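You operate a simulated robot arm through the tools that you are given. There is no shell and no other tool.

You are at the controls of a simulated robot arm. One attempt, no reset.

TASK
Empty the peach tub into tin Lot 75 and close it.
Fine: lay the tin's lid on the narrow mat meanwhile and close with that same lid; the white tub goes back. Set down upright: what you pick out.

It is judged by the outcome, as a careful person would: the job done as asked, and still so three seconds after it is handed in. It fails if anything else is knocked over, pushed out of place, dropped, spilled or broken. Lids that push on must go on centred and level and be pressed home; caps that screw on are set level and turned clockwise until they are tight.

THE ROBOT
A 6-joint arm with a two-finger parallel gripper, fixed in place. Base frame: the origin is at the foot of the arm, x ahead of it, y to its left, z up; the work surface is at about z = 840. Units: mm, degrees, N and s.
With the tool pointing down near the work surface it reaches from about 300 to 660 mm from the base axis. Its first joint turns from -115.0 to 115.0 degrees. Payload 3.43 kg.
The tool frame sits at the grasp point between the pads (the TCP): z along the fingers, y along the line on which they close. The tips reach 34 mm beyond it. The gripper opens to 128 mm. The fingers are 24 mm wide and 12 mm thick; the gripper's body (48 by 130 mm) begins 96 mm behind the TCP.
Orientation is that of the tool frame in the base frame, as a unit quaternion [x, y, z, w]. With the fingers straight down and closing along the base's y, the tool's x points along the base's -x, its y along +y and its z along -z.

THE INTERFACE
- The arm moves only by the tool send_rows. Its argument "steps" is a list of rows, each a list of 3 entries, a list of its own where there are three numbers: the shift along the tool's x, y, z in mm, then the turn, a rotation vector about the tool's x, y, z in degrees, then the gripper command, from -1 (fully open) to 1 (shut), values between in proportion. In form: [[[tx, ty, tz], [wx, wy, wz], claw], ...]. A call has 1 to 20 rows; each row is the pose to reach, as a shift and turn from the pose commanded when the call began, along the tool's axes at that moment. A row lasts 0.2 s, in which the tool goes at most 50 mm and 8.6 degrees; a call with a longer step from one row to the next is refused whole, and so is a gripper value outside its range. A pose out of reach is approached as far as the arm can. The call stops where the force on the tool passes 40 N (or 10 N more than at its start, if that is more) or the arm is blocked; 0.2 s more then pass. The fingers move at their own pace (about 153 mm/s each) and stop on an object; they squeeze with about 45 N. The grip force told is the motor's: it shows also when the fingers shut on nothing. Time passes only in rows, and 0.2 s behind the last, so rows that repeat a pose let the fingers close. The reply holds the time, the measured pose of the TCP, the force on the tool along the base axes, the opening and the grip force, in the units named above and with some noise, with the torque about the TCP (base axes, N m) and any sound that the robot's microphone picked up, and new pictures: "show" is both (left out), scene, wrist or none.
- Cameras (640 x 400 px; columns grow to the right, rows downward): "scene" is fixed at [219.9, -650.1, 1582.1]; the picture's right is [1.00, -0.05, 0.00], its down [-0.04, -0.89, -0.45] and it looks along [0.02, 0.45, -0.89] (base axes); focal length 300 px, centre (320, 200). "wrist" rides on the gripper at [76, -11, -160] in the tool frame; the picture's right is [0.15, 0.99, 0.00], its down [-0.88, 0.13, -0.46] and it looks along [-0.45, 0.07, 0.89] (tool axes); focal length 234 px, centre (320, 200). There is no depth. A picture from a camera that has moved, and an enlarged one, comes with that camera's place and axes in the base frame and with its lens.
- move_column(by): slides the trunk up (or, below 0, down) by that many mm; the arm rides with it, the base frame stays. It gives what a move gives, with no picture.
- inspect(camera, box): a new picture of the part [left, top, right, bottom] of that camera's present view, enlarged. The clock stands still meanwhile.
- close_job(): hands the job in; it is judged then, once.

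Places have to be worked out from the pictures, the camera data and where the tool is seen. Open the gripper and draw the arm clear of the work before you hand the job in, unless the task says otherwise.

The tools are called after ">>>" as a command line: name --argument value ..., lists and objects as JSON in quotes. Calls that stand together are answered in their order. send_rows: Moves the arm, as the interface text tells. Its arguments: {"type":"object","properties":{"steps":{"type":"array"},"show":{"type":"string","enum":["both","scene","wrist","none"]}},"required":["steps"]} The other tools are called the same way: move_column (by) slides the trunk up or down; inspect (camera, box) takes an enlarged picture of a part of a camera's view; close_job () hands the job in.

At the start:

```text
time_s: 0.0
tool_pos: [313.6, -310.8, 1231.4]
tool_rot: [0.0, 1.0, 0.0, 0.0]
contact_force: [0.3, 0.7, 0.4]
ft_torque: [0.01, -0.01, 0.03]
finger_gap: 128.0
gripper_force: 0.0
trunk travel left (down, up): [-850.0, 140.0]
```

scene: 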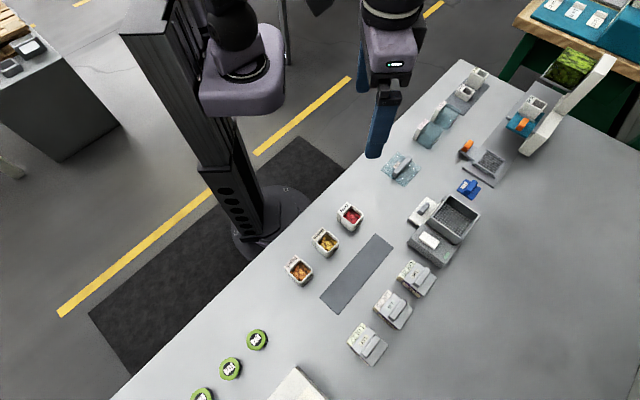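
wrist: 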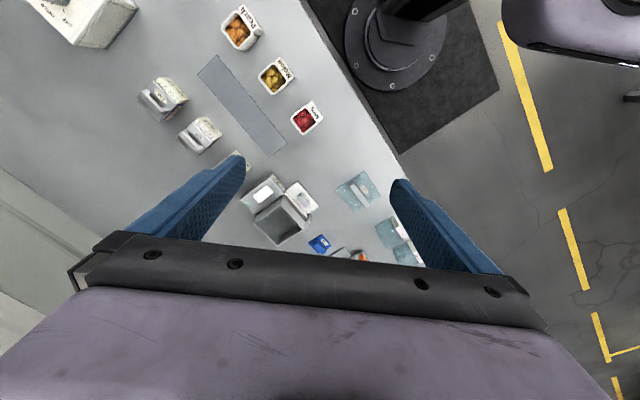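

I'll begin by looking closely at the tubs, the tins and the rest of the table to read labels and work out positions.

>>> inspect --camera "scene" --box '[270, 190, 400, 300]'

>>> inspect --camera "scene" --box '[330, 250, 450, 370]'

>>> inspect --camera "scene" --box '[380, 60, 560, 270]'

>>> inspect --camera "wrist" --box '[120, 0, 340, 180]'

```text
3.64 times, centred on (335, 245) of scene
camera zoom: at [219.9, -650.1, 1582.1], right [1.0, -0.05, 0.0], down [-0.04, -0.89, -0.45], along [0.02, 0.45, -0.89], focal length 1090 px, centre (266, 36)
```

zoom: 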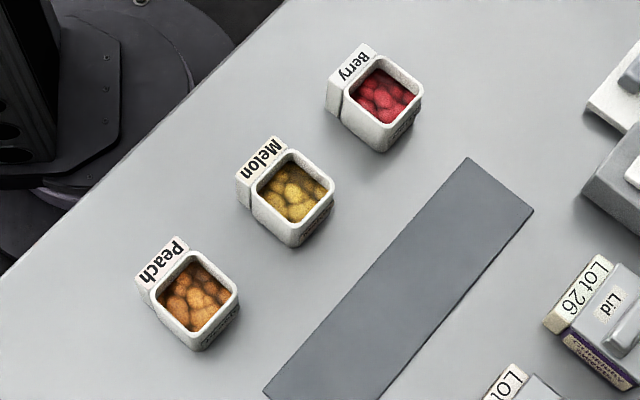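

```text
3.33 times, centred on (390, 310) of scene
camera zoom: at [219.9, -650.1, 1582.1], right [1.0, -0.05, 0.0], down [-0.04, -0.89, -0.45], along [0.02, 0.45, -0.89], focal length 1000 px, centre (87, -167)
```

zoom: 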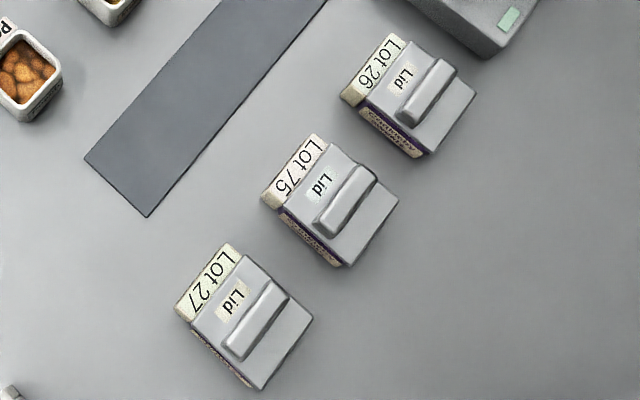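

```text
1.90 times, centred on (470, 165) of scene
camera zoom: at [219.9, -650.1, 1582.1], right [1.0, -0.05, 0.0], down [-0.04, -0.89, -0.45], along [0.02, 0.45, -0.89], focal length 571 px, centre (34, 267)
```

zoom: 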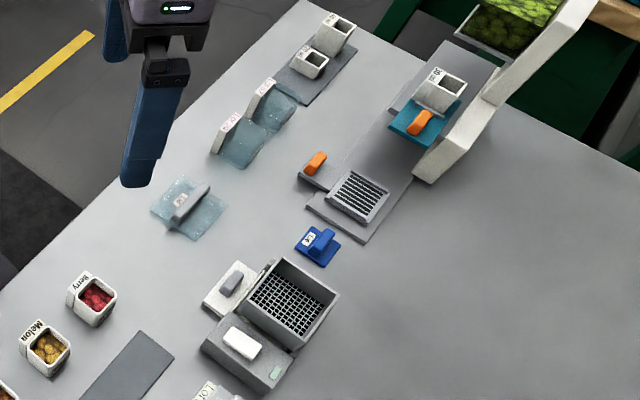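

```text
2.22 times, centred on (230, 90) of wrist
camera zoom: at [237.7, -322.6, 1389.4], right [-0.15, 0.99, 0.0], down [0.88, 0.13, 0.46], along [0.45, 0.07, -0.89], focal length 520 px, centre (520, 444)
```

zoom: 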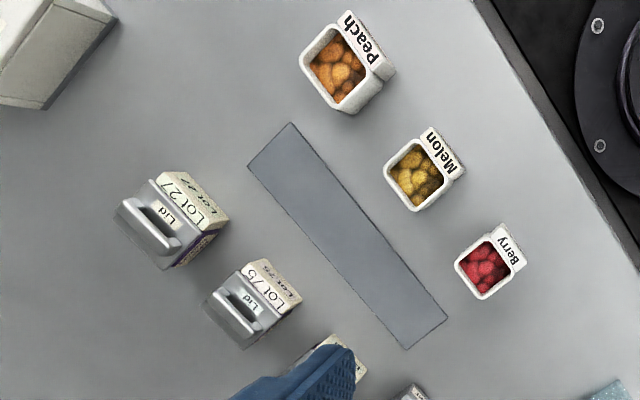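

Scene reading so far: the rows run at 45° to the base axes. The tubs are about 472 mm out along (0.7,-0.7), the narrow mat about 566 mm, and the tins about 686 mm, with Lot 75 in the middle near (390,-575). I'll turn the tool to match the rows and move the wrist camera over the tins for a closer look.

>>> send_rows --steps '[[[-4.6, -35.5, 21.7], [0, 0, 7.5], -1], [[-9.2, -71, 43.4], [0, 0, 15], -1], [[-13.8, -106.5, 65], [0, 0, 22.5], -1], [[-18.4, -142, 86.7], [0, 0, 30], -1], [[-23, -177.4, 108.4], [0, 0, 37.5], -1], [[-27.6, -212.8, 130], [0, 0, 45], -1], [[-27.6, -212.8, 130], [0, 0, 45], -1]]' --show "both"

```text
time_s: 1.6
tool_pos: [330.7, -508.8, 1094.2]
tool_rot: [0.383, 0.924, 0.0, -0.001]
contact_force: [0.9, 1.1, 0.3]
ft_torque: [0.04, 0.02, -0.01]
finger_gap: 127.8
gripper_force: 0.1
out of reach, approached as far as the arm can: row 6, 7
trunk travel left (down, up): [-850.0, 140.0]
camera wrist: at [269.6, -463.0, 1252.4], right [0.6, 0.8, 0.0], down [0.71, -0.53, 0.45], along [0.36, -0.27, -0.89], focal length 234 px, centre (320, 200)
```

scene: 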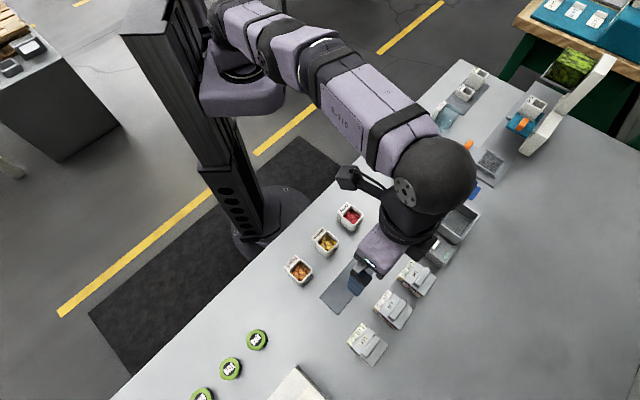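
wrist: 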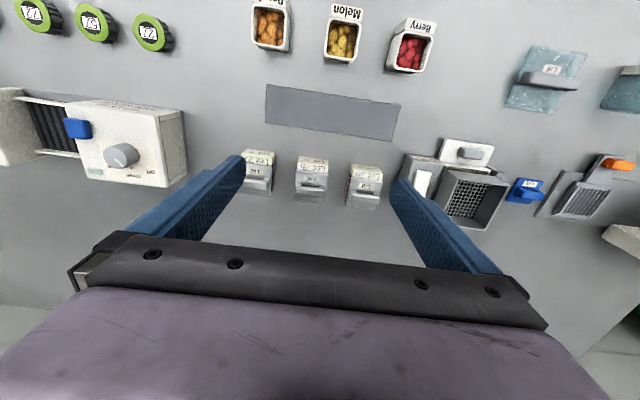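

The reach ends near 607 mm at this height, and the tins are about 692 mm out, so I will need some tool tilt and the trunk. Before moving again I'll zoom in on the tins and tubs from this view.

>>> inspect --camera "wrist" --box '[225, 130, 400, 225]'

>>> inspect --camera "wrist" --box '[235, 0, 450, 145]'

```text
3.66 times, centred on (312, 178) of wrist
camera zoom: at [269.6, -463.0, 1252.4], right [0.6, 0.8, 0.0], down [0.71, -0.53, 0.45], along [0.36, -0.27, -0.89], focal length 856 px, centre (347, 282)
```

zoom: 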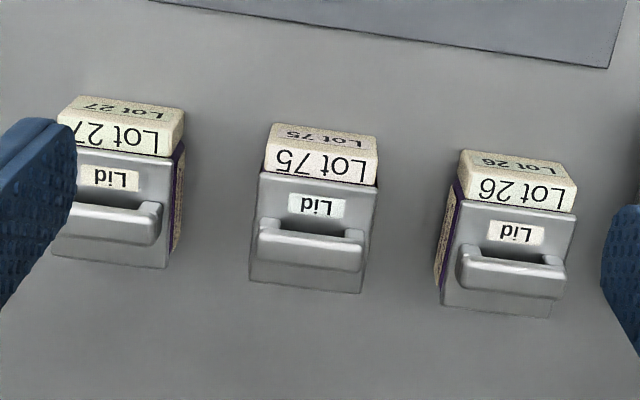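

```text
2.76 times, centred on (342, 72) of wrist
camera zoom: at [269.6, -463.0, 1252.4], right [0.6, 0.8, 0.0], down [0.71, -0.53, 0.45], along [0.36, -0.27, -0.89], focal length 646 px, centre (258, 552)
```

zoom: 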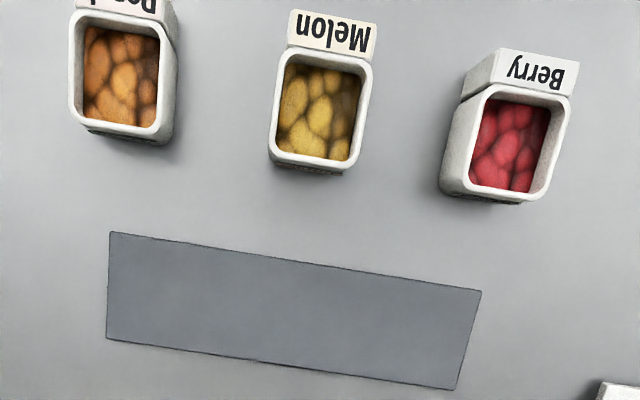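

The lid handle is a bridge bar running along the row direction. I'll go down closer to the tins to measure them better.

>>> send_rows --steps '[[[4, 0, 40], [0, 0, 0], -1], [[8, 0, 80], [0, 0, 0], -1], [[11.5, 0, 120], [0, 0, 0], -1], [[11.5, 0, 131], [0, 0, 0], -1], [[11.5, 0, 131], [0, 0, 0], -1]]' --show "both"

```text
time_s: 2.8
tool_pos: [323.6, -500.1, 963.7]
tool_rot: [0.383, 0.924, 0.0, 0.0]
contact_force: [0.3, -0.9, -0.5]
ft_torque: [-0.01, -0.01, -0.03]
finger_gap: 128.0
gripper_force: 0.1
trunk travel left (down, up): [-850.0, 140.0]
camera wrist: at [262.1, -453.1, 1122.0], right [0.6, 0.8, 0.0], down [0.71, -0.53, 0.46], along [0.37, -0.27, -0.89], focal length 234 px, centre (320, 200)
```

scene: 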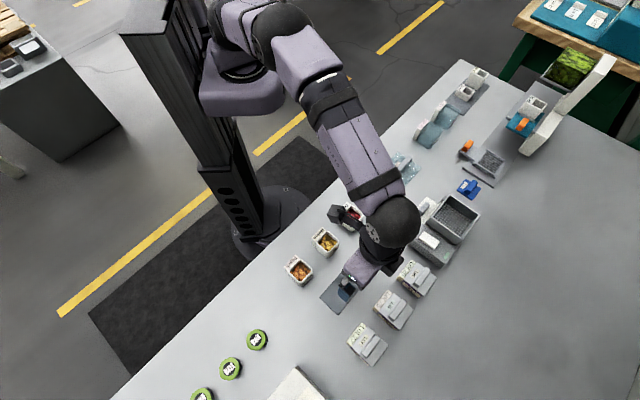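
wrist: 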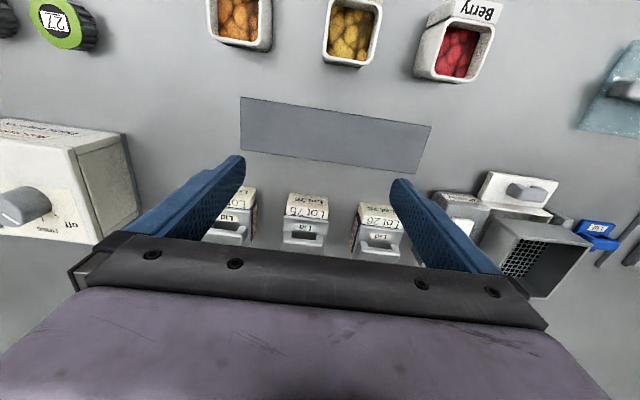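

>>> inspect --camera "wrist" --box '[235, 160, 415, 272]'

>>> inspect --camera "wrist" --box '[195, 0, 520, 180]'

>>> inspect --camera "scene" --box '[340, 250, 450, 370]'

```text
3.56 times, centred on (325, 216) of wrist
camera zoom: at [262.1, -453.1, 1122.0], right [0.6, 0.8, 0.0], down [0.71, -0.53, 0.46], along [0.37, -0.27, -0.89], focal length 833 px, centre (302, 143)
```

zoom: 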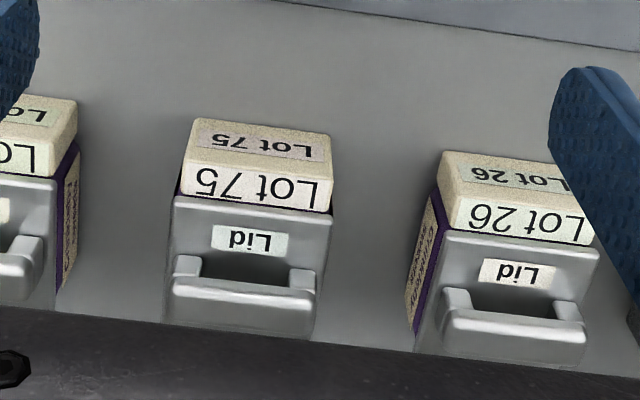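

```text
1.97 times, centred on (358, 90) of wrist
camera zoom: at [262.1, -453.1, 1122.0], right [0.6, 0.8, 0.0], down [0.71, -0.53, 0.46], along [0.37, -0.27, -0.89], focal length 461 px, centre (246, 417)
```

zoom: 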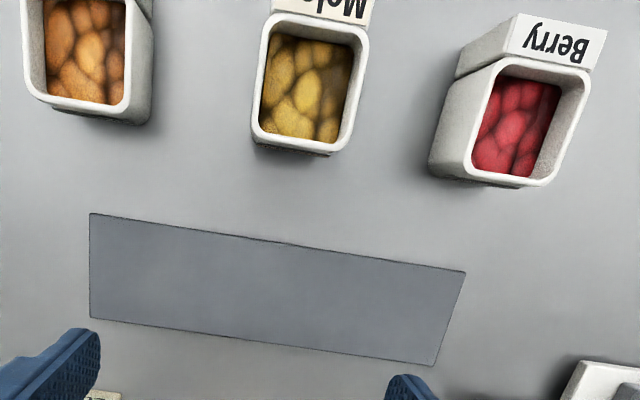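

```text
3.33 times, centred on (395, 310) of scene
camera zoom: at [219.9, -650.1, 1582.1], right [1.0, -0.05, 0.0], down [-0.04, -0.89, -0.45], along [0.02, 0.45, -0.89], focal length 1000 px, centre (70, -167)
```

zoom: 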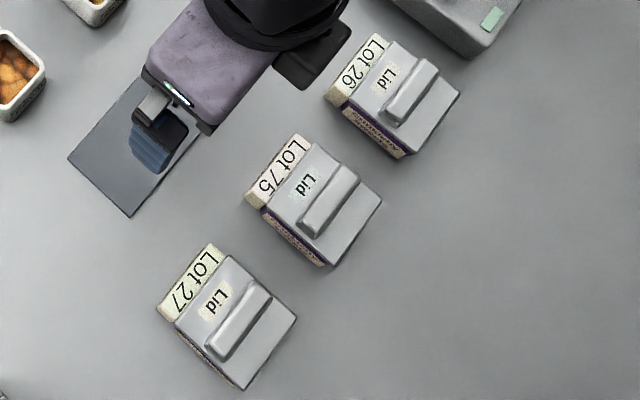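

Comparing both cameras, I put Lot 75's lid centre at about (392,-575), its top at z≈876, and the handle bar top at z≈895, about 48 mm long across the row. Next I'll check the reach by pushing outward at this height.

>>> send_rows --steps '[[[-30, 0, 0], [0, 0, 0], -1], [[-60, 0, 0], [0, 0, 0], -1], [[-90, 0, 0], [0, 0, 0], -1], [[-90, 0, 0], [0, 0, 0], -1]]' --show "scene"

```text
time_s: 3.8
tool_pos: [361.3, -520.5, 959.9]
tool_rot: [0.382, 0.924, 0.0, 0.0]
contact_force: [0.0, 0.4, -0.7]
ft_torque: [0.04, 0.04, -0.02]
finger_gap: 128.0
gripper_force: 0.0
out of reach, approached as far as the arm can: row 2, 3, 4
trunk travel left (down, up): [-850.0, 140.0]
```

scene: 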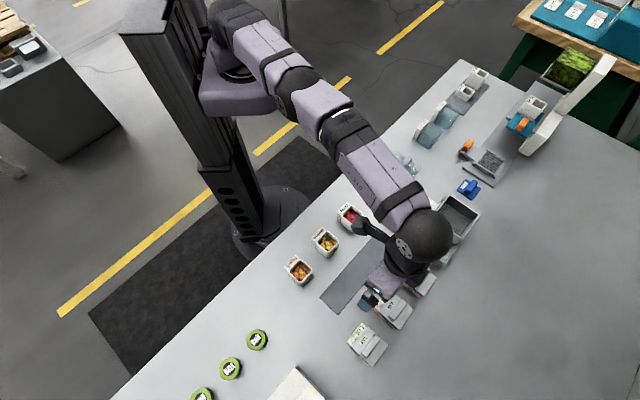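

The tool-down reach is only about 635–660 mm, so the lid work needs the hand tilted outward by roughly 20°. For pouring, the camera bracket must end up on the upper side, so I'll back off to a safe height and test turning the hand half round.

>>> send_rows --steps '[[[6, -2, -7], [0, 0, 8], -1], [[12, -4, -14], [0, 0, 16], -1], [[18, -6, -21], [0, 0, 24], -1], [[24, -8, -28], [0, 0, 32], -1], [[30, -10, -35], [0, 0, 40], -1], [[36, -12, -42], [0, 0, 48], -1], [[42, -14, -49], [0, 0, 56], -1], [[48, -16, -56], [0, 0, 64], -1], [[54, -18, -63], [0, 0, 72], -1], [[60, -20, -70], [0, 0, 80], -1], [[66, -22, -77], [0, 0, 88], -1], [[72, -24, -84], [0, 0, 96], -1], [[78, -26, -91], [0, 0, 104], -1], [[84, -28, -98], [0, 0, 112], -1], [[90, -30, -105], [0, 0, 120], -1], [[96, -32, -112], [0, 0, 128], -1], [[102, -34, -119], [0, 0, 136], -1], [[108, -36, -126], [0, 0, 144], -1], [[114, -38, -133], [0, 0, 152], -1], [[120, -38, -140], [0, 0, 160], -1]]' --show "both"

```text
time_s: 8.0
tool_pos: [249.6, -462.5, 1101.9]
tool_rot: [0.976, -0.219, -0.001, 0.0]
contact_force: [0.2, -0.2, -0.1]
ft_torque: [0.01, 0.0, 0.01]
finger_gap: 128.2
gripper_force: 0.1
trunk travel left (down, up): [-850.0, 140.0]
camera wrist: at [321.9, -483.6, 1260.2], right [-0.29, -0.96, 0.0], down [-0.85, 0.26, 0.46], along [-0.44, 0.13, -0.89], focal length 234 px, centre (320, 200)
```

scene: 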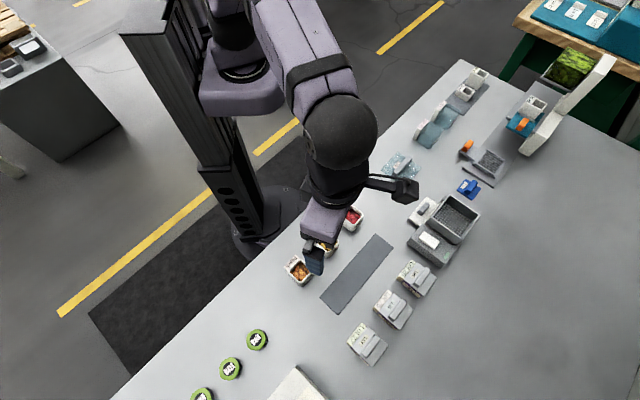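
wrist: 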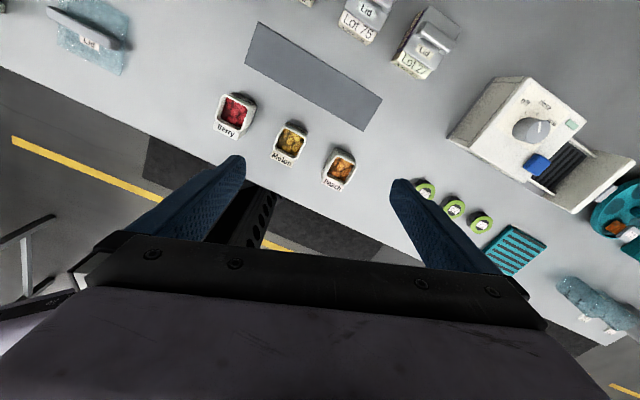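

The half turn works. I'll finish the yaw so the tool's x points outward along the rows, then test pitching the hand to horizontal at a safe height, which is the pouring posture.

>>> send_rows --steps '[[[0, 0, 0], [0, 0, 7], -1], [[0, 0, 0], [0, 0, 14], -1], [[0, 0, 0], [0, 0, 20.3], -1], [[0, 0, 0], [0, 0, 20.3], -1]]' --show "wrist"

```text
time_s: 9.0
tool_pos: [248.3, -462.5, 1100.5]
tool_rot: [0.923, -0.386, 0.0, 0.0]
contact_force: [0.0, -0.2, 0.3]
ft_torque: [-0.01, -0.02, -0.01]
finger_gap: 127.9
gripper_force: 0.1
trunk travel left (down, up): [-850.0, 140.0]
camera wrist: at [309.5, -507.9, 1259.5], right [-0.6, -0.8, 0.0], down [-0.71, 0.54, 0.46], along [-0.36, 0.27, -0.89], focal length 234 px, centre (320, 200)
```

wrist: 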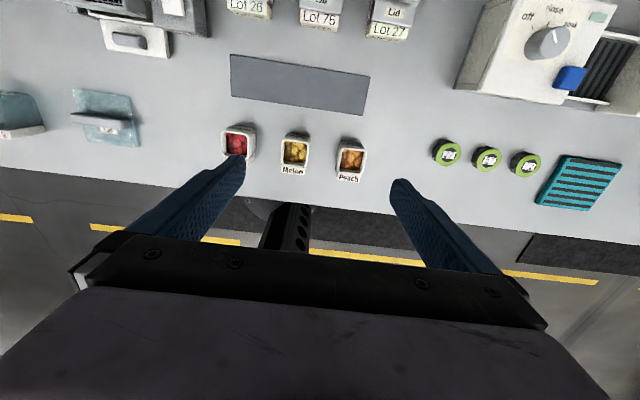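

Yaw is aligned with the rows. Now the pitch test up to 90° at height.

>>> send_rows --steps '[[[16, -2, -5], [0, 8.3, 0], -1], [[32, -4, -10], [0, 16.6, 0], -1], [[48, -6, -15], [0, 24.9, 0], -1], [[64, -8, -20], [0, 33.2, 0], -1], [[80, -10, -25], [0, 41.5, 0], -1], [[96, -12, -30], [0, 49.8, 0], -1], [[112, -14, -35], [0, 58, 0], -1], [[128, -16, -40], [0, 66, 0], -1], [[144, -18, -45], [0, 74, 0], -1], [[160, -20, -50], [0, 82, 0], -1], [[176, -21, -50], [0, 90, 0], -1], [[176, -21, -50], [0, 90, 0], -1]]' --show "both"

```text
time_s: 11.6
tool_pos: [386.8, -573.0, 1153.0]
tool_rot: [0.651, -0.273, 0.653, 0.274]
contact_force: [-0.2, 0.3, 0.9]
ft_torque: [0.01, -0.01, -0.03]
finger_gap: 128.2
gripper_force: 0.1
trunk travel left (down, up): [-850.0, 140.0]
camera wrist: at [283.2, -451.0, 1226.1], right [-0.7, -0.7, 0.15], down [-0.41, 0.23, -0.88], along [0.58, -0.68, -0.45], focal length 234 px, centre (320, 200)
```

scene: 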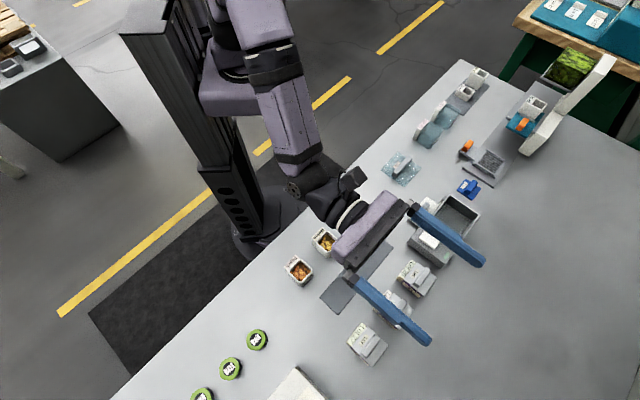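
wrist: 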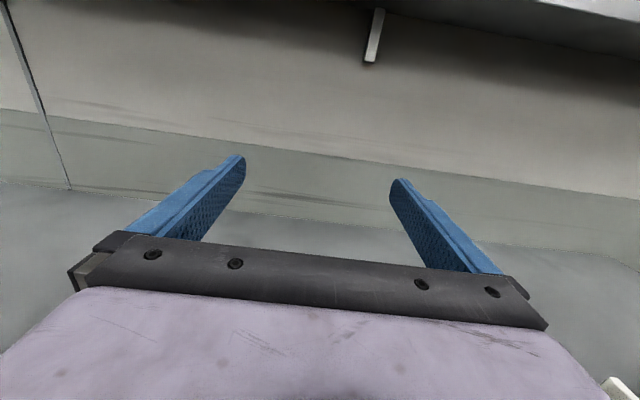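

The horizontal pour posture is reachable with the camera on top. Now I'll come back down to a 20° outward tilt, hovering over the Lot 75 lid, with the gripper partly closed to stay clear of the neighbouring tins.

>>> send_rows --steps '[[[-20, 0, 0], [0, -7.8, 0], -0.5], [[-40, -1, -1], [0, -15.6, 0], -0.3], [[-60, -1, -1], [0, -23.4, 0], -0.1], [[-80, -1, -2], [0, -31.2, 0], -0.1], [[-100, -2, -2], [0, -39, 0], -0.1], [[-120, -2, -3], [0, -46.8, 0], -0.1], [[-140, -2.7, -3], [0, -54.6, 0], -0.1], [[-160, -2.7, -4], [0, -62.4, 0], -0.1], [[-177, -2.7, -4], [0, -70, 0], -0.1], [[-177, -2.7, -4], [0, -70, 0], -0.1]]' --show "both"

```text
time_s: 13.8
tool_pos: [386.4, -566.9, 973.7]
tool_rot: [0.909, -0.379, 0.159, 0.067]
contact_force: [-0.6, 0.4, 0.3]
ft_torque: [-0.04, 0.0, 0.01]
finger_gap: 70.6
gripper_force: 0.0
trunk travel left (down, up): [-850.0, 140.0]
camera wrist: at [405.8, -570.6, 1149.0], right [-0.61, -0.79, 0.05], down [-0.78, 0.61, 0.13], along [-0.13, 0.04, -0.99], focal length 234 px, centre (320, 200)
```

scene: 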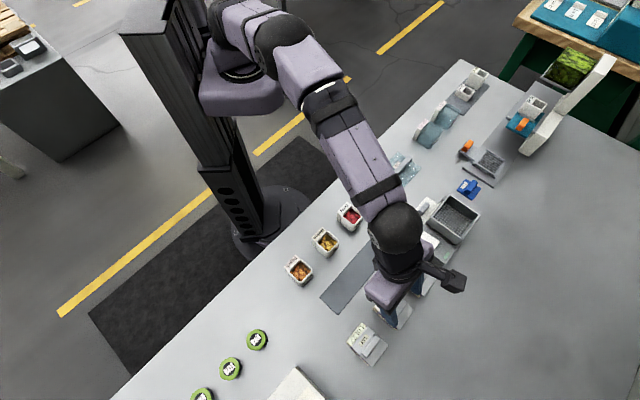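
wrist: 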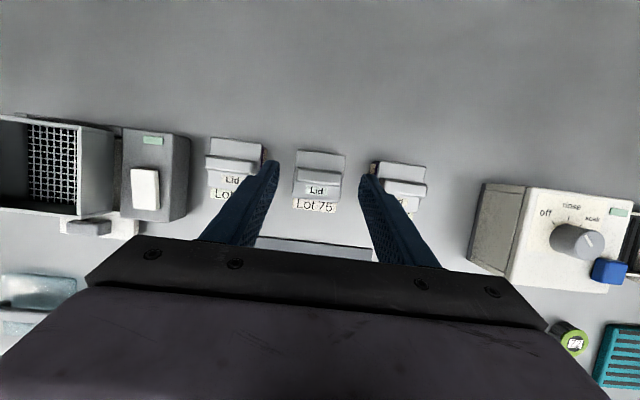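

The hover pose is reached at 20° tilt. I'll zoom in to measure the handle relative to the fingers.

>>> inspect --camera "wrist" --box '[240, 130, 400, 230]'

>>> inspect --camera "scene" --box '[340, 240, 480, 340]'

```text
4.00 times, centred on (320, 180) of wrist
camera zoom: at [405.8, -570.6, 1149.0], right [-0.61, -0.79, 0.05], down [-0.78, 0.61, 0.13], along [-0.13, 0.04, -0.99], focal length 937 px, centre (320, 280)
```

zoom: 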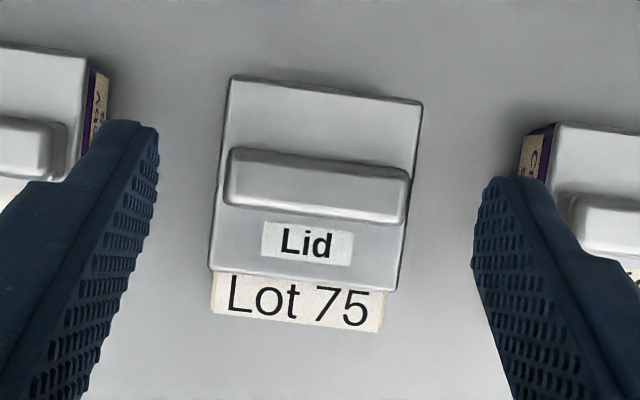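

```text
4.00 times, centred on (410, 290) of scene
camera zoom: at [219.9, -650.1, 1582.1], right [1.0, -0.05, 0.0], down [-0.04, -0.89, -0.45], along [0.02, 0.45, -0.89], focal length 1199 px, centre (-40, -160)
```

zoom: 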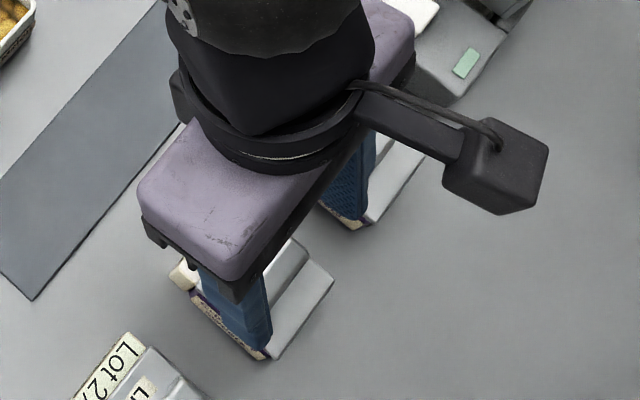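

The lid centre is about 2 mm off the finger mid-line. I'll correct for that and go down so the pads straddle the ends of the handle bar, with the tips just above the lid plate.

>>> send_rows --steps '[[[0, 2.2, 0], [0, 0, 0], -0.1], [[-6, 2.2, 18], [0, 0, 0], -0.1], [[-12, 2.2, 37], [0, 0, 0], -0.1], [[-16, 2.2, 48], [0, 0, 0], -0.1], [[-16, 2.2, 48], [0, 0, 0], -0.1]]' --show "both"

```text
time_s: 15.0
tool_pos: [385.7, -571.1, 924.3]
tool_rot: [0.909, -0.379, 0.16, 0.066]
contact_force: [0.3, 0.3, -0.2]
ft_torque: [-0.02, 0.01, -0.05]
finger_gap: 70.4
gripper_force: 0.0
trunk travel left (down, up): [-850.0, 140.0]
camera wrist: at [405.6, -573.7, 1099.0], right [-0.61, -0.79, 0.05], down [-0.78, 0.61, 0.13], along [-0.13, 0.04, -0.99], focal length 234 px, centre (320, 200)
```

scene: 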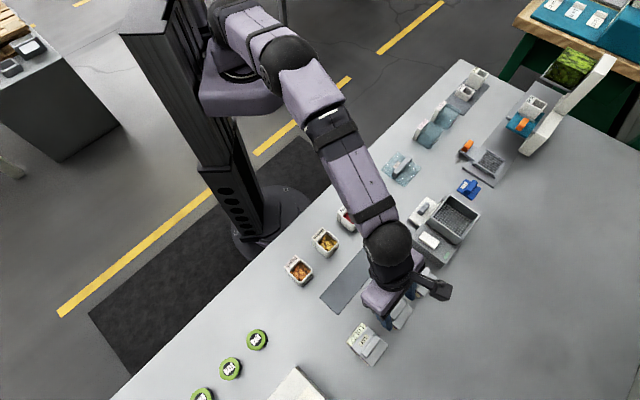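
wrist: 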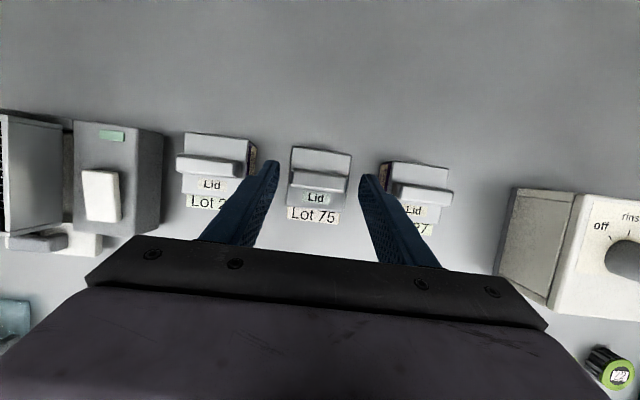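

>>> inspect --camera "wrist" --box '[240, 130, 400, 230]'

>>> inspect --camera "scene" --box '[350, 260, 450, 340]'

```text
4.00 times, centred on (320, 180) of wrist
camera zoom: at [405.6, -573.7, 1099.0], right [-0.61, -0.79, 0.05], down [-0.78, 0.61, 0.13], along [-0.13, 0.04, -0.99], focal length 937 px, centre (320, 280)
```

zoom: 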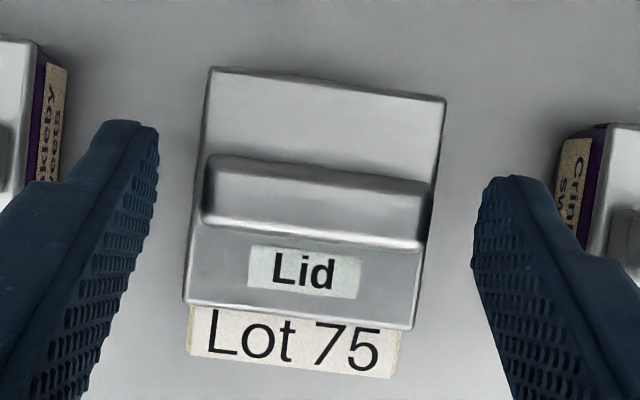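

```text
5.00 times, centred on (400, 300) of scene
camera zoom: at [219.9, -650.1, 1582.1], right [1.0, -0.05, 0.0], down [-0.04, -0.89, -0.45], along [0.02, 0.45, -0.89], focal length 1499 px, centre (-80, -300)
```

zoom: 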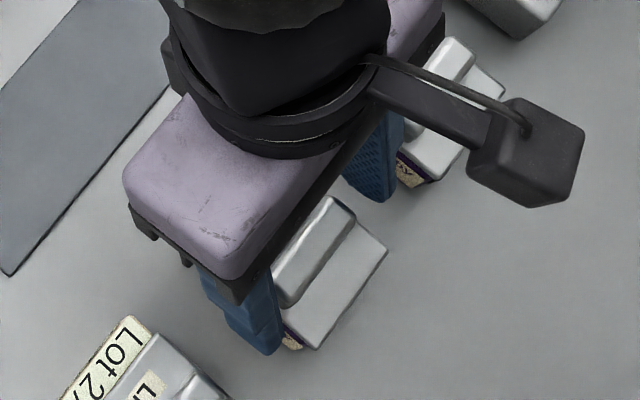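

The bar is centred between the pads, with its top about 5 mm inside the tips. I'll go down another 9 mm and close on the bar ends.

>>> send_rows --steps '[[[-1.6, 0, 4.4], [0, 0, 0], -0.1], [[-3.2, 0, 8.7], [0, 0, 0], -0.1], [[-3.2, 0, 8.7], [0, 0, 0], 0.1], [[-3.2, 0, 8.7], [0, 0, 0], 0.3], [[-3.2, 0, 8.7], [0, 0, 0], 0.6], [[-3.2, 0, 8.7], [0, 0, 0], 0.6]]' --show "both"

```text
time_s: 16.4
tool_pos: [385.8, -571.7, 915.0]
tool_rot: [0.909, -0.379, 0.16, 0.067]
contact_force: [-0.5, 0.5, 0.8]
ft_torque: [-0.03, 0.05, 0.04]
finger_gap: 54.8
gripper_force: 44.8
trunk travel left (down, up): [-850.0, 140.0]
camera wrist: at [405.9, -574.4, 1090.1], right [-0.61, -0.79, 0.05], down [-0.78, 0.61, 0.13], along [-0.13, 0.04, -0.99], focal length 234 px, centre (320, 200)
```

scene: 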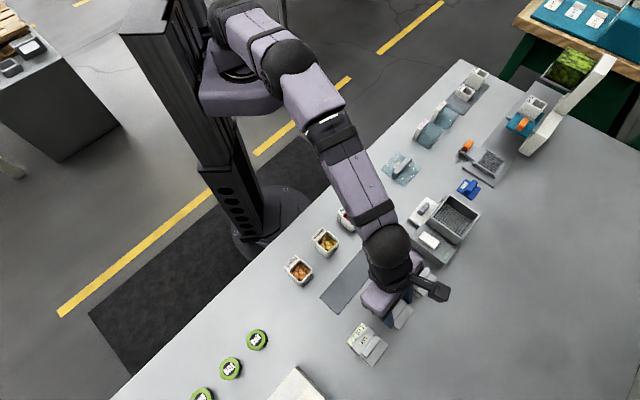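
wrist: 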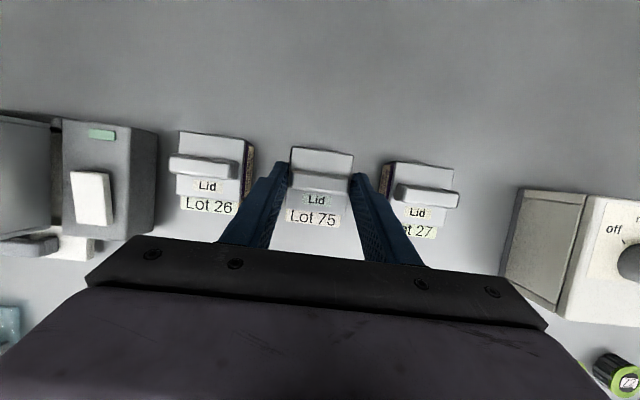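

>>> inspect --camera "wrist" --box '[260, 130, 380, 230]'

>>> inspect --camera "scene" --box '[370, 280, 440, 340]'

```text
4.00 times, centred on (320, 180) of wrist
camera zoom: at [405.9, -574.4, 1090.1], right [-0.61, -0.79, 0.05], down [-0.78, 0.61, 0.13], along [-0.13, 0.04, -0.99], focal length 937 px, centre (320, 280)
```

zoom: 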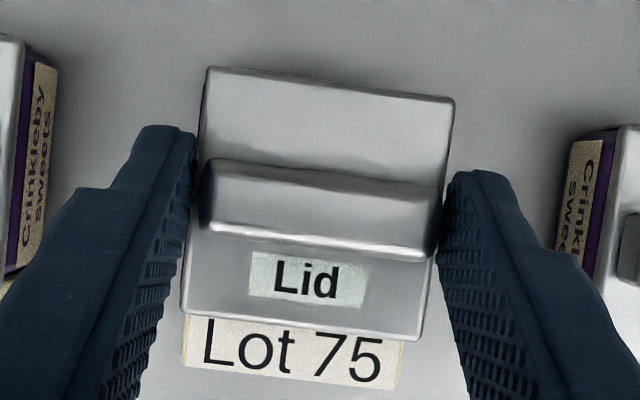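

```text
6.67 times, centred on (405, 310) of scene
camera zoom: at [219.9, -650.1, 1582.1], right [1.0, -0.05, 0.0], down [-0.04, -0.89, -0.45], along [0.02, 0.45, -0.89], focal length 1999 px, centre (-247, -533)
```

zoom: 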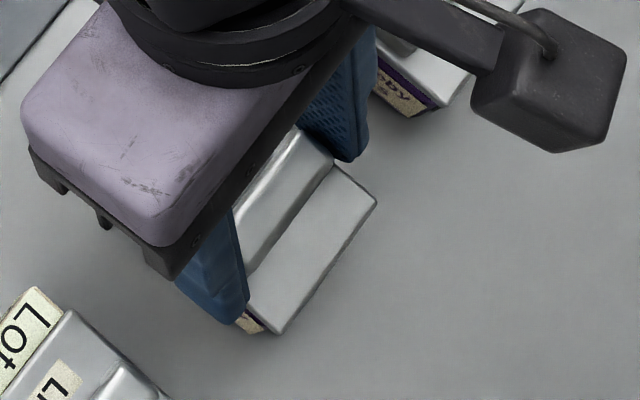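

The gap reads 54.8 mm, a bit wider than my estimate for the bar, so I'll check whether the pads are on the bar ends or on the lid's sides.

>>> inspect --camera "wrist" --box '[278, 155, 318, 195]'

>>> inspect --camera "wrist" --box '[330, 155, 370, 195]'

>>> inspect --camera "scene" --box '[390, 290, 430, 330]'

```text
10.00 times, centred on (298, 175) of wrist
camera zoom: at [405.9, -574.4, 1090.1], right [-0.61, -0.79, 0.05], down [-0.78, 0.61, 0.13], along [-0.13, 0.04, -0.99], focal length 2342 px, centre (540, 450)
```

zoom: 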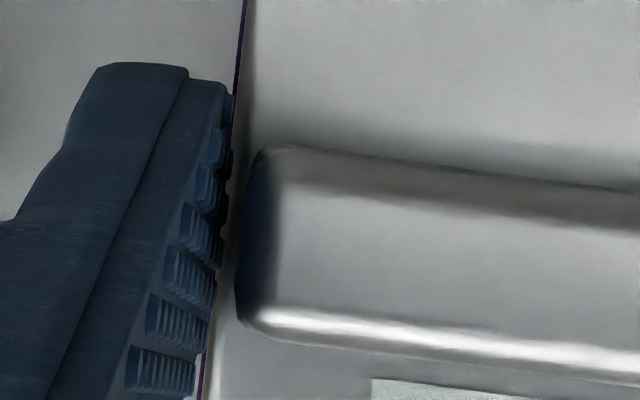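

```text
10.00 times, centred on (350, 175) of wrist
camera zoom: at [405.9, -574.4, 1090.1], right [-0.61, -0.79, 0.05], down [-0.78, 0.61, 0.13], along [-0.13, 0.04, -0.99], focal length 2342 px, centre (20, 450)
```

zoom: 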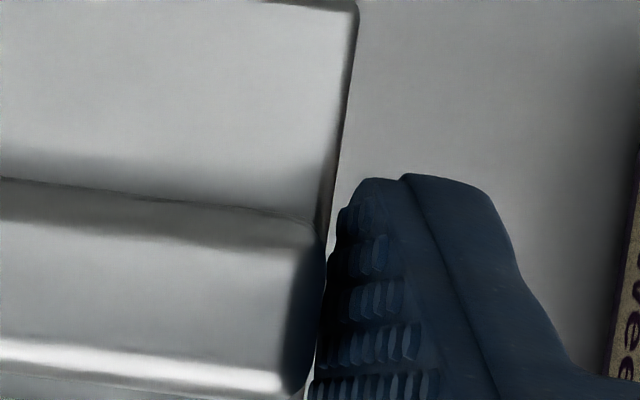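

```text
10.00 times, centred on (410, 310) of scene
camera zoom: at [219.9, -650.1, 1582.1], right [1.0, -0.05, 0.0], down [-0.04, -0.89, -0.45], along [0.02, 0.45, -0.89], focal length 2998 px, centre (-580, -900)
```

zoom: 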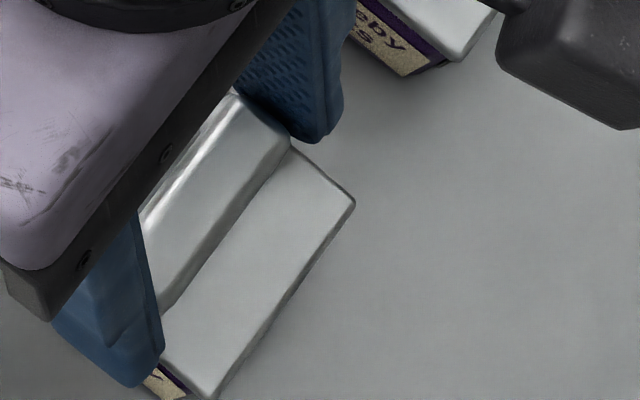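

The pads are on the lid's upper edges because the tips are slightly too low. I'll open, rise about 5.5 mm, and close again so they hold the ends of the handle bar.

>>> send_rows --steps '[[[0, 0, 0], [0, 0, 0], 0.0], [[0, 0, 0], [0, 0, 0], 0.0], [[1.9, 0, -5.2], [0, 0, 0], 0.0], [[1.9, 0, -5.2], [0, 0, 0], 0.15], [[1.9, 0, -5.2], [0, 0, 0], 0.6], [[1.9, 0, -5.2], [0, 0, 0], 0.6]]' --show "wrist"

>>> inspect --camera "wrist" --box '[278, 155, 318, 195]'

>>> inspect --camera "wrist" --box '[330, 155, 370, 195]'

```text
time_s: 17.8
tool_pos: [386.7, -571.8, 920.6]
tool_rot: [0.909, -0.38, 0.16, 0.066]
contact_force: [-0.2, 0.1, -0.2]
ft_torque: [0.0, -0.03, 0.01]
finger_gap: 48.7
gripper_force: 44.8
trunk travel left (down, up): [-850.0, 140.0]
camera wrist: at [405.7, -574.5, 1095.3], right [-0.61, -0.79, 0.05], down [-0.78, 0.61, 0.13], along [-0.13, 0.04, -0.99], focal length 234 px, centre (320, 200)
```

wrist: 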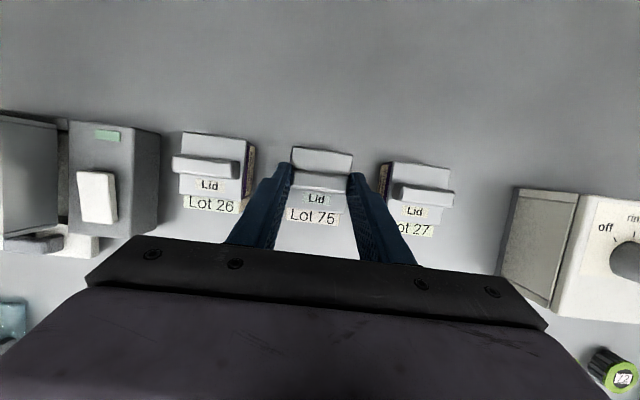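

```text
10.00 times, centred on (298, 175) of wrist
camera zoom: at [405.7, -574.5, 1095.3], right [-0.61, -0.79, 0.05], down [-0.78, 0.61, 0.13], along [-0.13, 0.04, -0.99], focal length 2342 px, centre (540, 450)
```

zoom: 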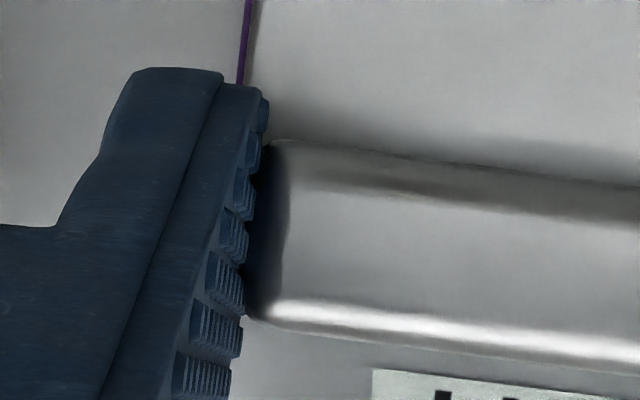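

```text
10.00 times, centred on (350, 175) of wrist
camera zoom: at [405.7, -574.5, 1095.3], right [-0.61, -0.79, 0.05], down [-0.78, 0.61, 0.13], along [-0.13, 0.04, -0.99], focal length 2342 px, centre (20, 450)
```

zoom: 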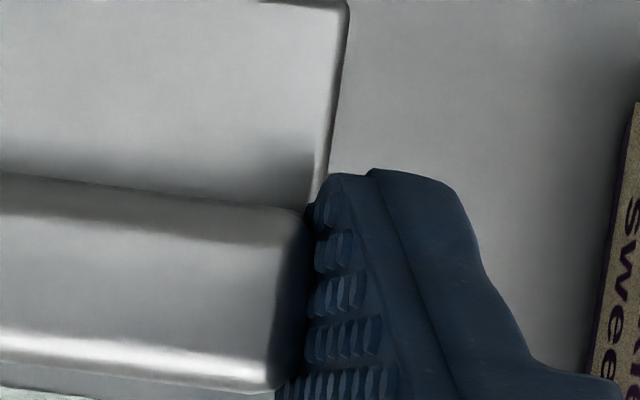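

The gap is now 48.7 mm and the pads are clearly on both ends of the bar. I'll lift straight up in small steps and watch the force.

>>> send_rows --steps '[[[0.7, 0, -1.9], [0, 0, 0], 0.6], [[1.4, 0, -3.8], [0, 0, 0], 0.6], [[2.7, 0, -7.5], [0, 0, 0], 0.6], [[4.1, 0, -11.3], [0, 0, 0], 0.6], [[5.5, 0, -15], [0, 0, 0], 0.6], [[5.5, 0, -15], [0, 0, 0], 0.6]]' --show "both"

```text
time_s: 19.2
tool_pos: [386.2, -570.6, 936.4]
tool_rot: [0.909, -0.379, 0.16, 0.068]
contact_force: [-0.6, 0.6, -0.2]
ft_torque: [0.02, 0.01, 0.0]
finger_gap: 48.5
gripper_force: 45.5
trunk travel left (down, up): [-850.0, 140.0]
camera wrist: at [405.3, -574.3, 1111.0], right [-0.61, -0.79, 0.05], down [-0.78, 0.61, 0.13], along [-0.13, 0.04, -0.99], focal length 234 px, centre (320, 200)
```

scene: 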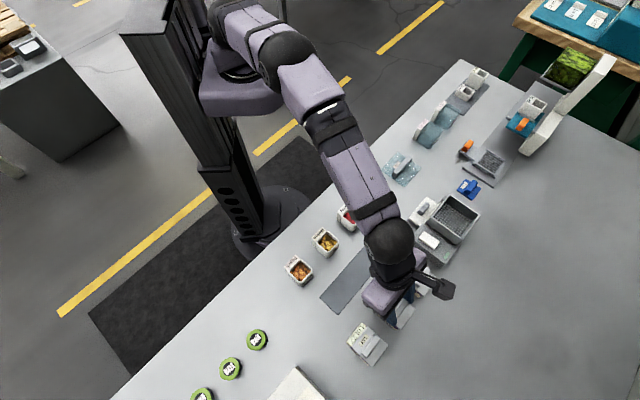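
wrist: 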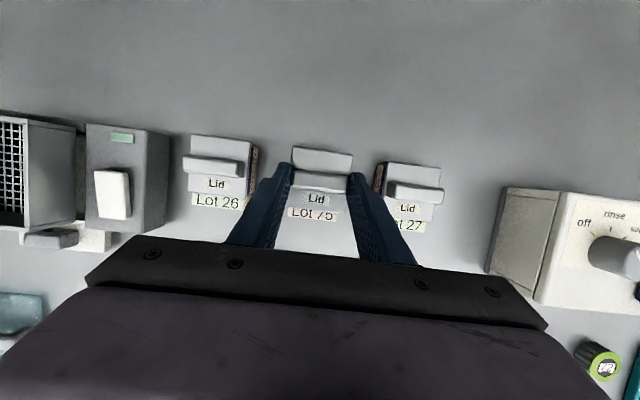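

>>> inspect --camera "wrist" --box '[260, 130, 380, 230]'

>>> inspect --camera "scene" --box '[370, 280, 440, 340]'

```text
4.00 times, centred on (320, 180) of wrist
camera zoom: at [405.3, -574.3, 1111.0], right [-0.61, -0.79, 0.05], down [-0.78, 0.61, 0.13], along [-0.13, 0.04, -0.99], focal length 937 px, centre (320, 280)
```

zoom: 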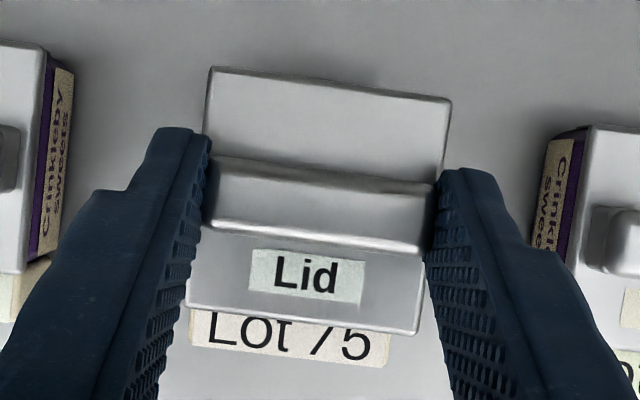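

```text
6.67 times, centred on (405, 310) of scene
camera zoom: at [219.9, -650.1, 1582.1], right [1.0, -0.05, 0.0], down [-0.04, -0.89, -0.45], along [0.02, 0.45, -0.89], focal length 1999 px, centre (-247, -533)
```

zoom: 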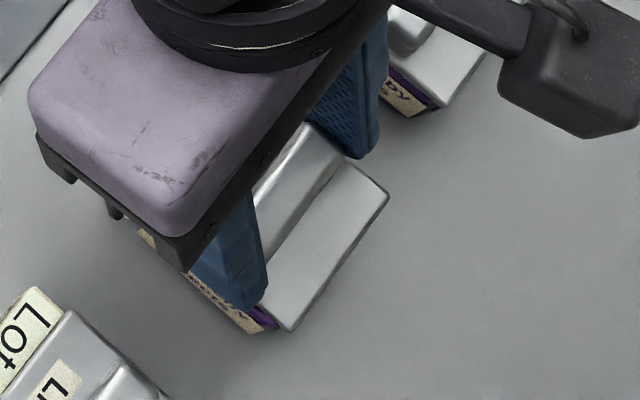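

The lid is off cleanly and the tin stayed put. I'll raise the lid and carry it level to the near part of the narrow mat at about (372,-426), well away from where the hand will be when pouring, and stop above the mat.

>>> send_rows --steps '[[[4.6, 0, -12.5], [0, 0, 0], 0.6], [[9.2, 0, -25], [0, 0, 0], 0.6], [[13.7, 0, -37.6], [0, 0, 0], 0.6], [[-5.2, -15.4, -44.5], [0, 0, 0], 0.6], [[-24.1, -30.8, -51.3], [0, 0, 0], 0.6], [[-43, -46.2, -58.2], [0, 0, 0], 0.6], [[-61.9, -61.6, -65], [0, 0, 0], 0.6], [[-80.8, -77, -71.9], [0, 0, 0], 0.6], [[-99.7, -92.4, -78.8], [0, 0, 0], 0.6], [[-106.5, -92.4, -60], [0, 0, 0], 0.6], [[-113.3, -92.4, -41.2], [0, 0, 0], 0.6], [[-118.4, -92.4, -27], [0, 0, 0], 0.6], [[-118.4, -92.4, -27], [0, 0, 0], 0.6]]' --show "both"

```text
time_s: 22.0
tool_pos: [366.5, -421.0, 921.0]
tool_rot: [0.909, -0.379, 0.16, 0.067]
contact_force: [-0.1, 0.0, -0.6]
ft_torque: [0.01, 0.02, -0.02]
finger_gap: 48.5
gripper_force: 44.6
trunk travel left (down, up): [-850.0, 140.0]
camera wrist: at [386.4, -424.0, 1096.7], right [-0.61, -0.79, 0.05], down [-0.78, 0.61, 0.13], along [-0.13, 0.04, -0.99], focal length 234 px, centre (320, 200)
```

scene: 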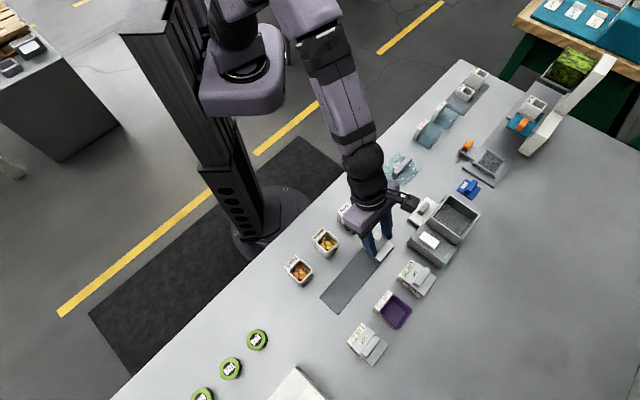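
wrist: 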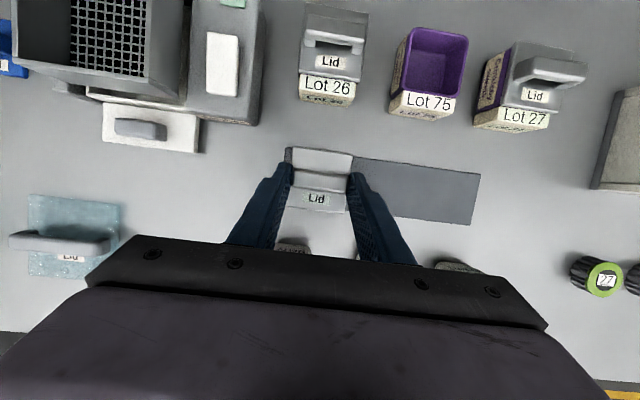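

The tin is open with an empty purple interior, and the lid hangs level above the mat. I'll check its alignment with the mat before lowering.

>>> inspect --camera "wrist" --box '[250, 120, 490, 250]'

>>> inspect --camera "scene" --box '[330, 210, 430, 330]'

```text
2.67 times, centred on (370, 185) of wrist
camera zoom: at [386.4, -424.0, 1096.7], right [-0.61, -0.79, 0.05], down [-0.78, 0.61, 0.13], along [-0.13, 0.04, -0.99], focal length 624 px, centre (187, 240)
```

zoom: 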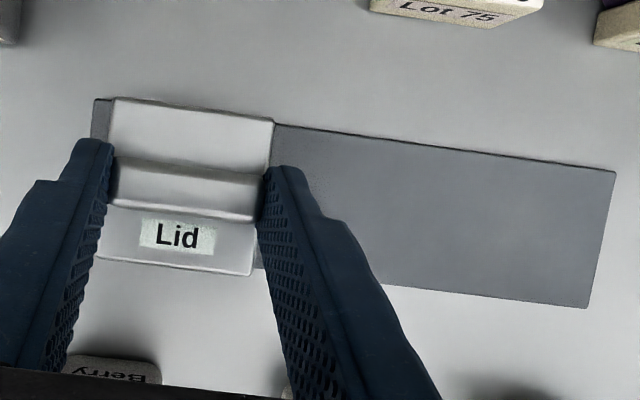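

```text
3.33 times, centred on (380, 270) of scene
camera zoom: at [219.9, -650.1, 1582.1], right [1.0, -0.05, 0.0], down [-0.04, -0.89, -0.45], along [0.02, 0.45, -0.89], focal length 1000 px, centre (120, -33)
```

zoom: 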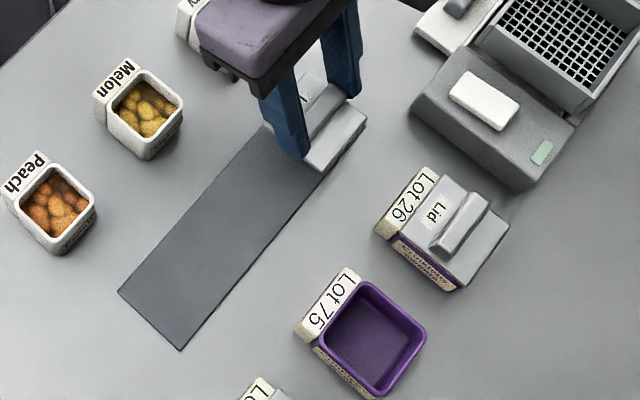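

The lid centre is at (u 565, w -38), on the mat's centre line. I'll lower in steps while watching for contact force.

>>> send_rows --steps '[[[-3.4, 0, 9.4], [0, 0, 0], 0.6], [[-6.8, 0, 18.8], [0, 0, 0], 0.6], [[-8.6, 0, 23.5], [0, 0, 0], 0.6], [[-9.2, 0, 25.4], [0, 0, 0], 0.6], [[-9.9, 0, 27.3], [0, 0, 0], 0.6]]' --show "both"

```text
time_s: 23.2
tool_pos: [367.2, -421.4, 891.8]
tool_rot: [0.909, -0.38, 0.16, 0.067]
contact_force: [0.1, -0.9, 0.1]
ft_torque: [-0.02, -0.02, -0.02]
finger_gap: 48.5
gripper_force: 45.0
trunk travel left (down, up): [-850.0, 140.0]
camera wrist: at [386.8, -424.3, 1066.7], right [-0.61, -0.79, 0.05], down [-0.78, 0.61, 0.13], along [-0.13, 0.04, -0.99], focal length 234 px, centre (320, 200)
```

scene: 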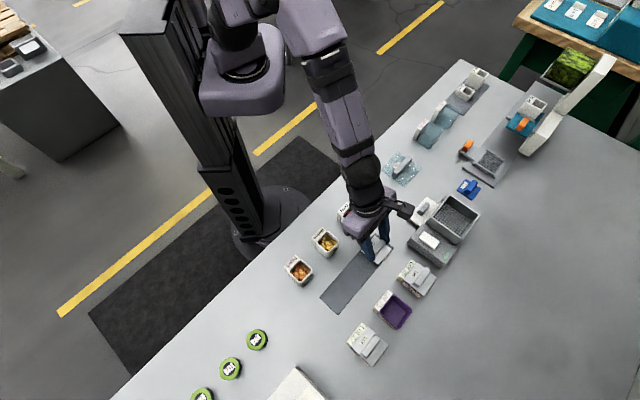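
wrist: 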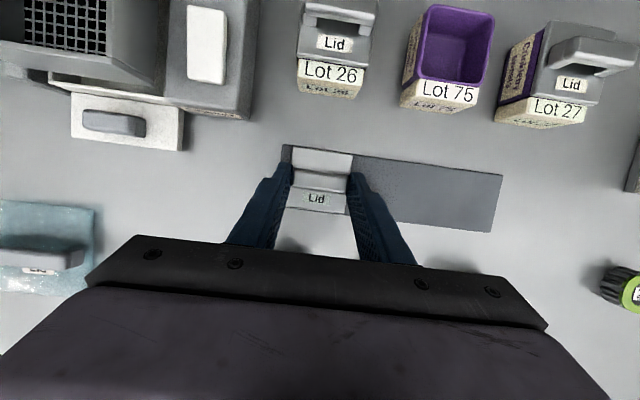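

No contact yet. I'll continue at 1 mm per row.

>>> send_rows --steps '[[[-0.34, 0, 0.94], [0, 0, 0], 0.6], [[-0.68, 0, 1.88], [0, 0, 0], 0.6], [[-1.03, 0, 2.82], [0, 0, 0], 0.6], [[-1.03, 0, 2.82], [0, 0, 0], 0.6]]' --show "none"

>>> inspect --camera "scene" --box '[350, 220, 410, 280]'

```text
time_s: 24.2
tool_pos: [367.3, -421.5, 888.5]
tool_rot: [0.909, -0.379, 0.161, 0.066]
contact_force: [0.6, 0.1, -0.5]
ft_torque: [0.01, -0.02, 0.01]
finger_gap: 48.3
gripper_force: 44.9
trunk travel left (down, up): [-850.0, 140.0]
```

```text
6.67 times, centred on (380, 250) of scene
camera zoom: at [219.9, -650.1, 1582.1], right [1.0, -0.05, 0.0], down [-0.04, -0.89, -0.45], along [0.02, 0.45, -0.89], focal length 1999 px, centre (-80, -133)
```

zoom: 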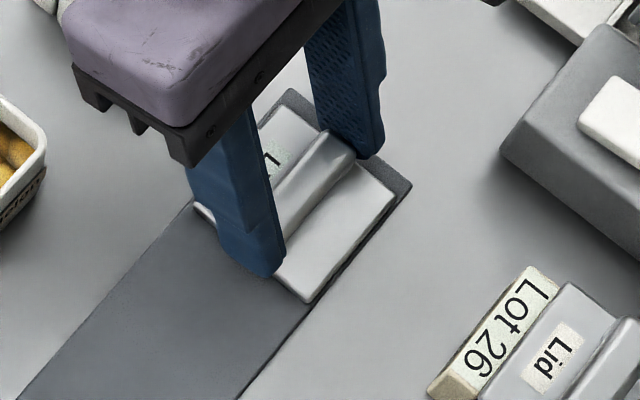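

>>> send_rows --steps '[[[-0.34, 0, 0.94], [0, 0, 0], 0.6], [[-0.68, 0, 1.88], [0, 0, 0], 0.6], [[-0.68, 0, 1.88], [0, 0, 0], 0.6]]' --show "none"

```text
time_s: 25.0
tool_pos: [366.5, -421.4, 888.0]
tool_rot: [0.909, -0.379, 0.163, 0.068]
contact_force: [1.0, 2.3, 10.0]
ft_torque: [0.23, 0.1, 0.03]
finger_gap: 48.5
gripper_force: 44.8
trunk travel left (down, up): [-850.0, 140.0]
```

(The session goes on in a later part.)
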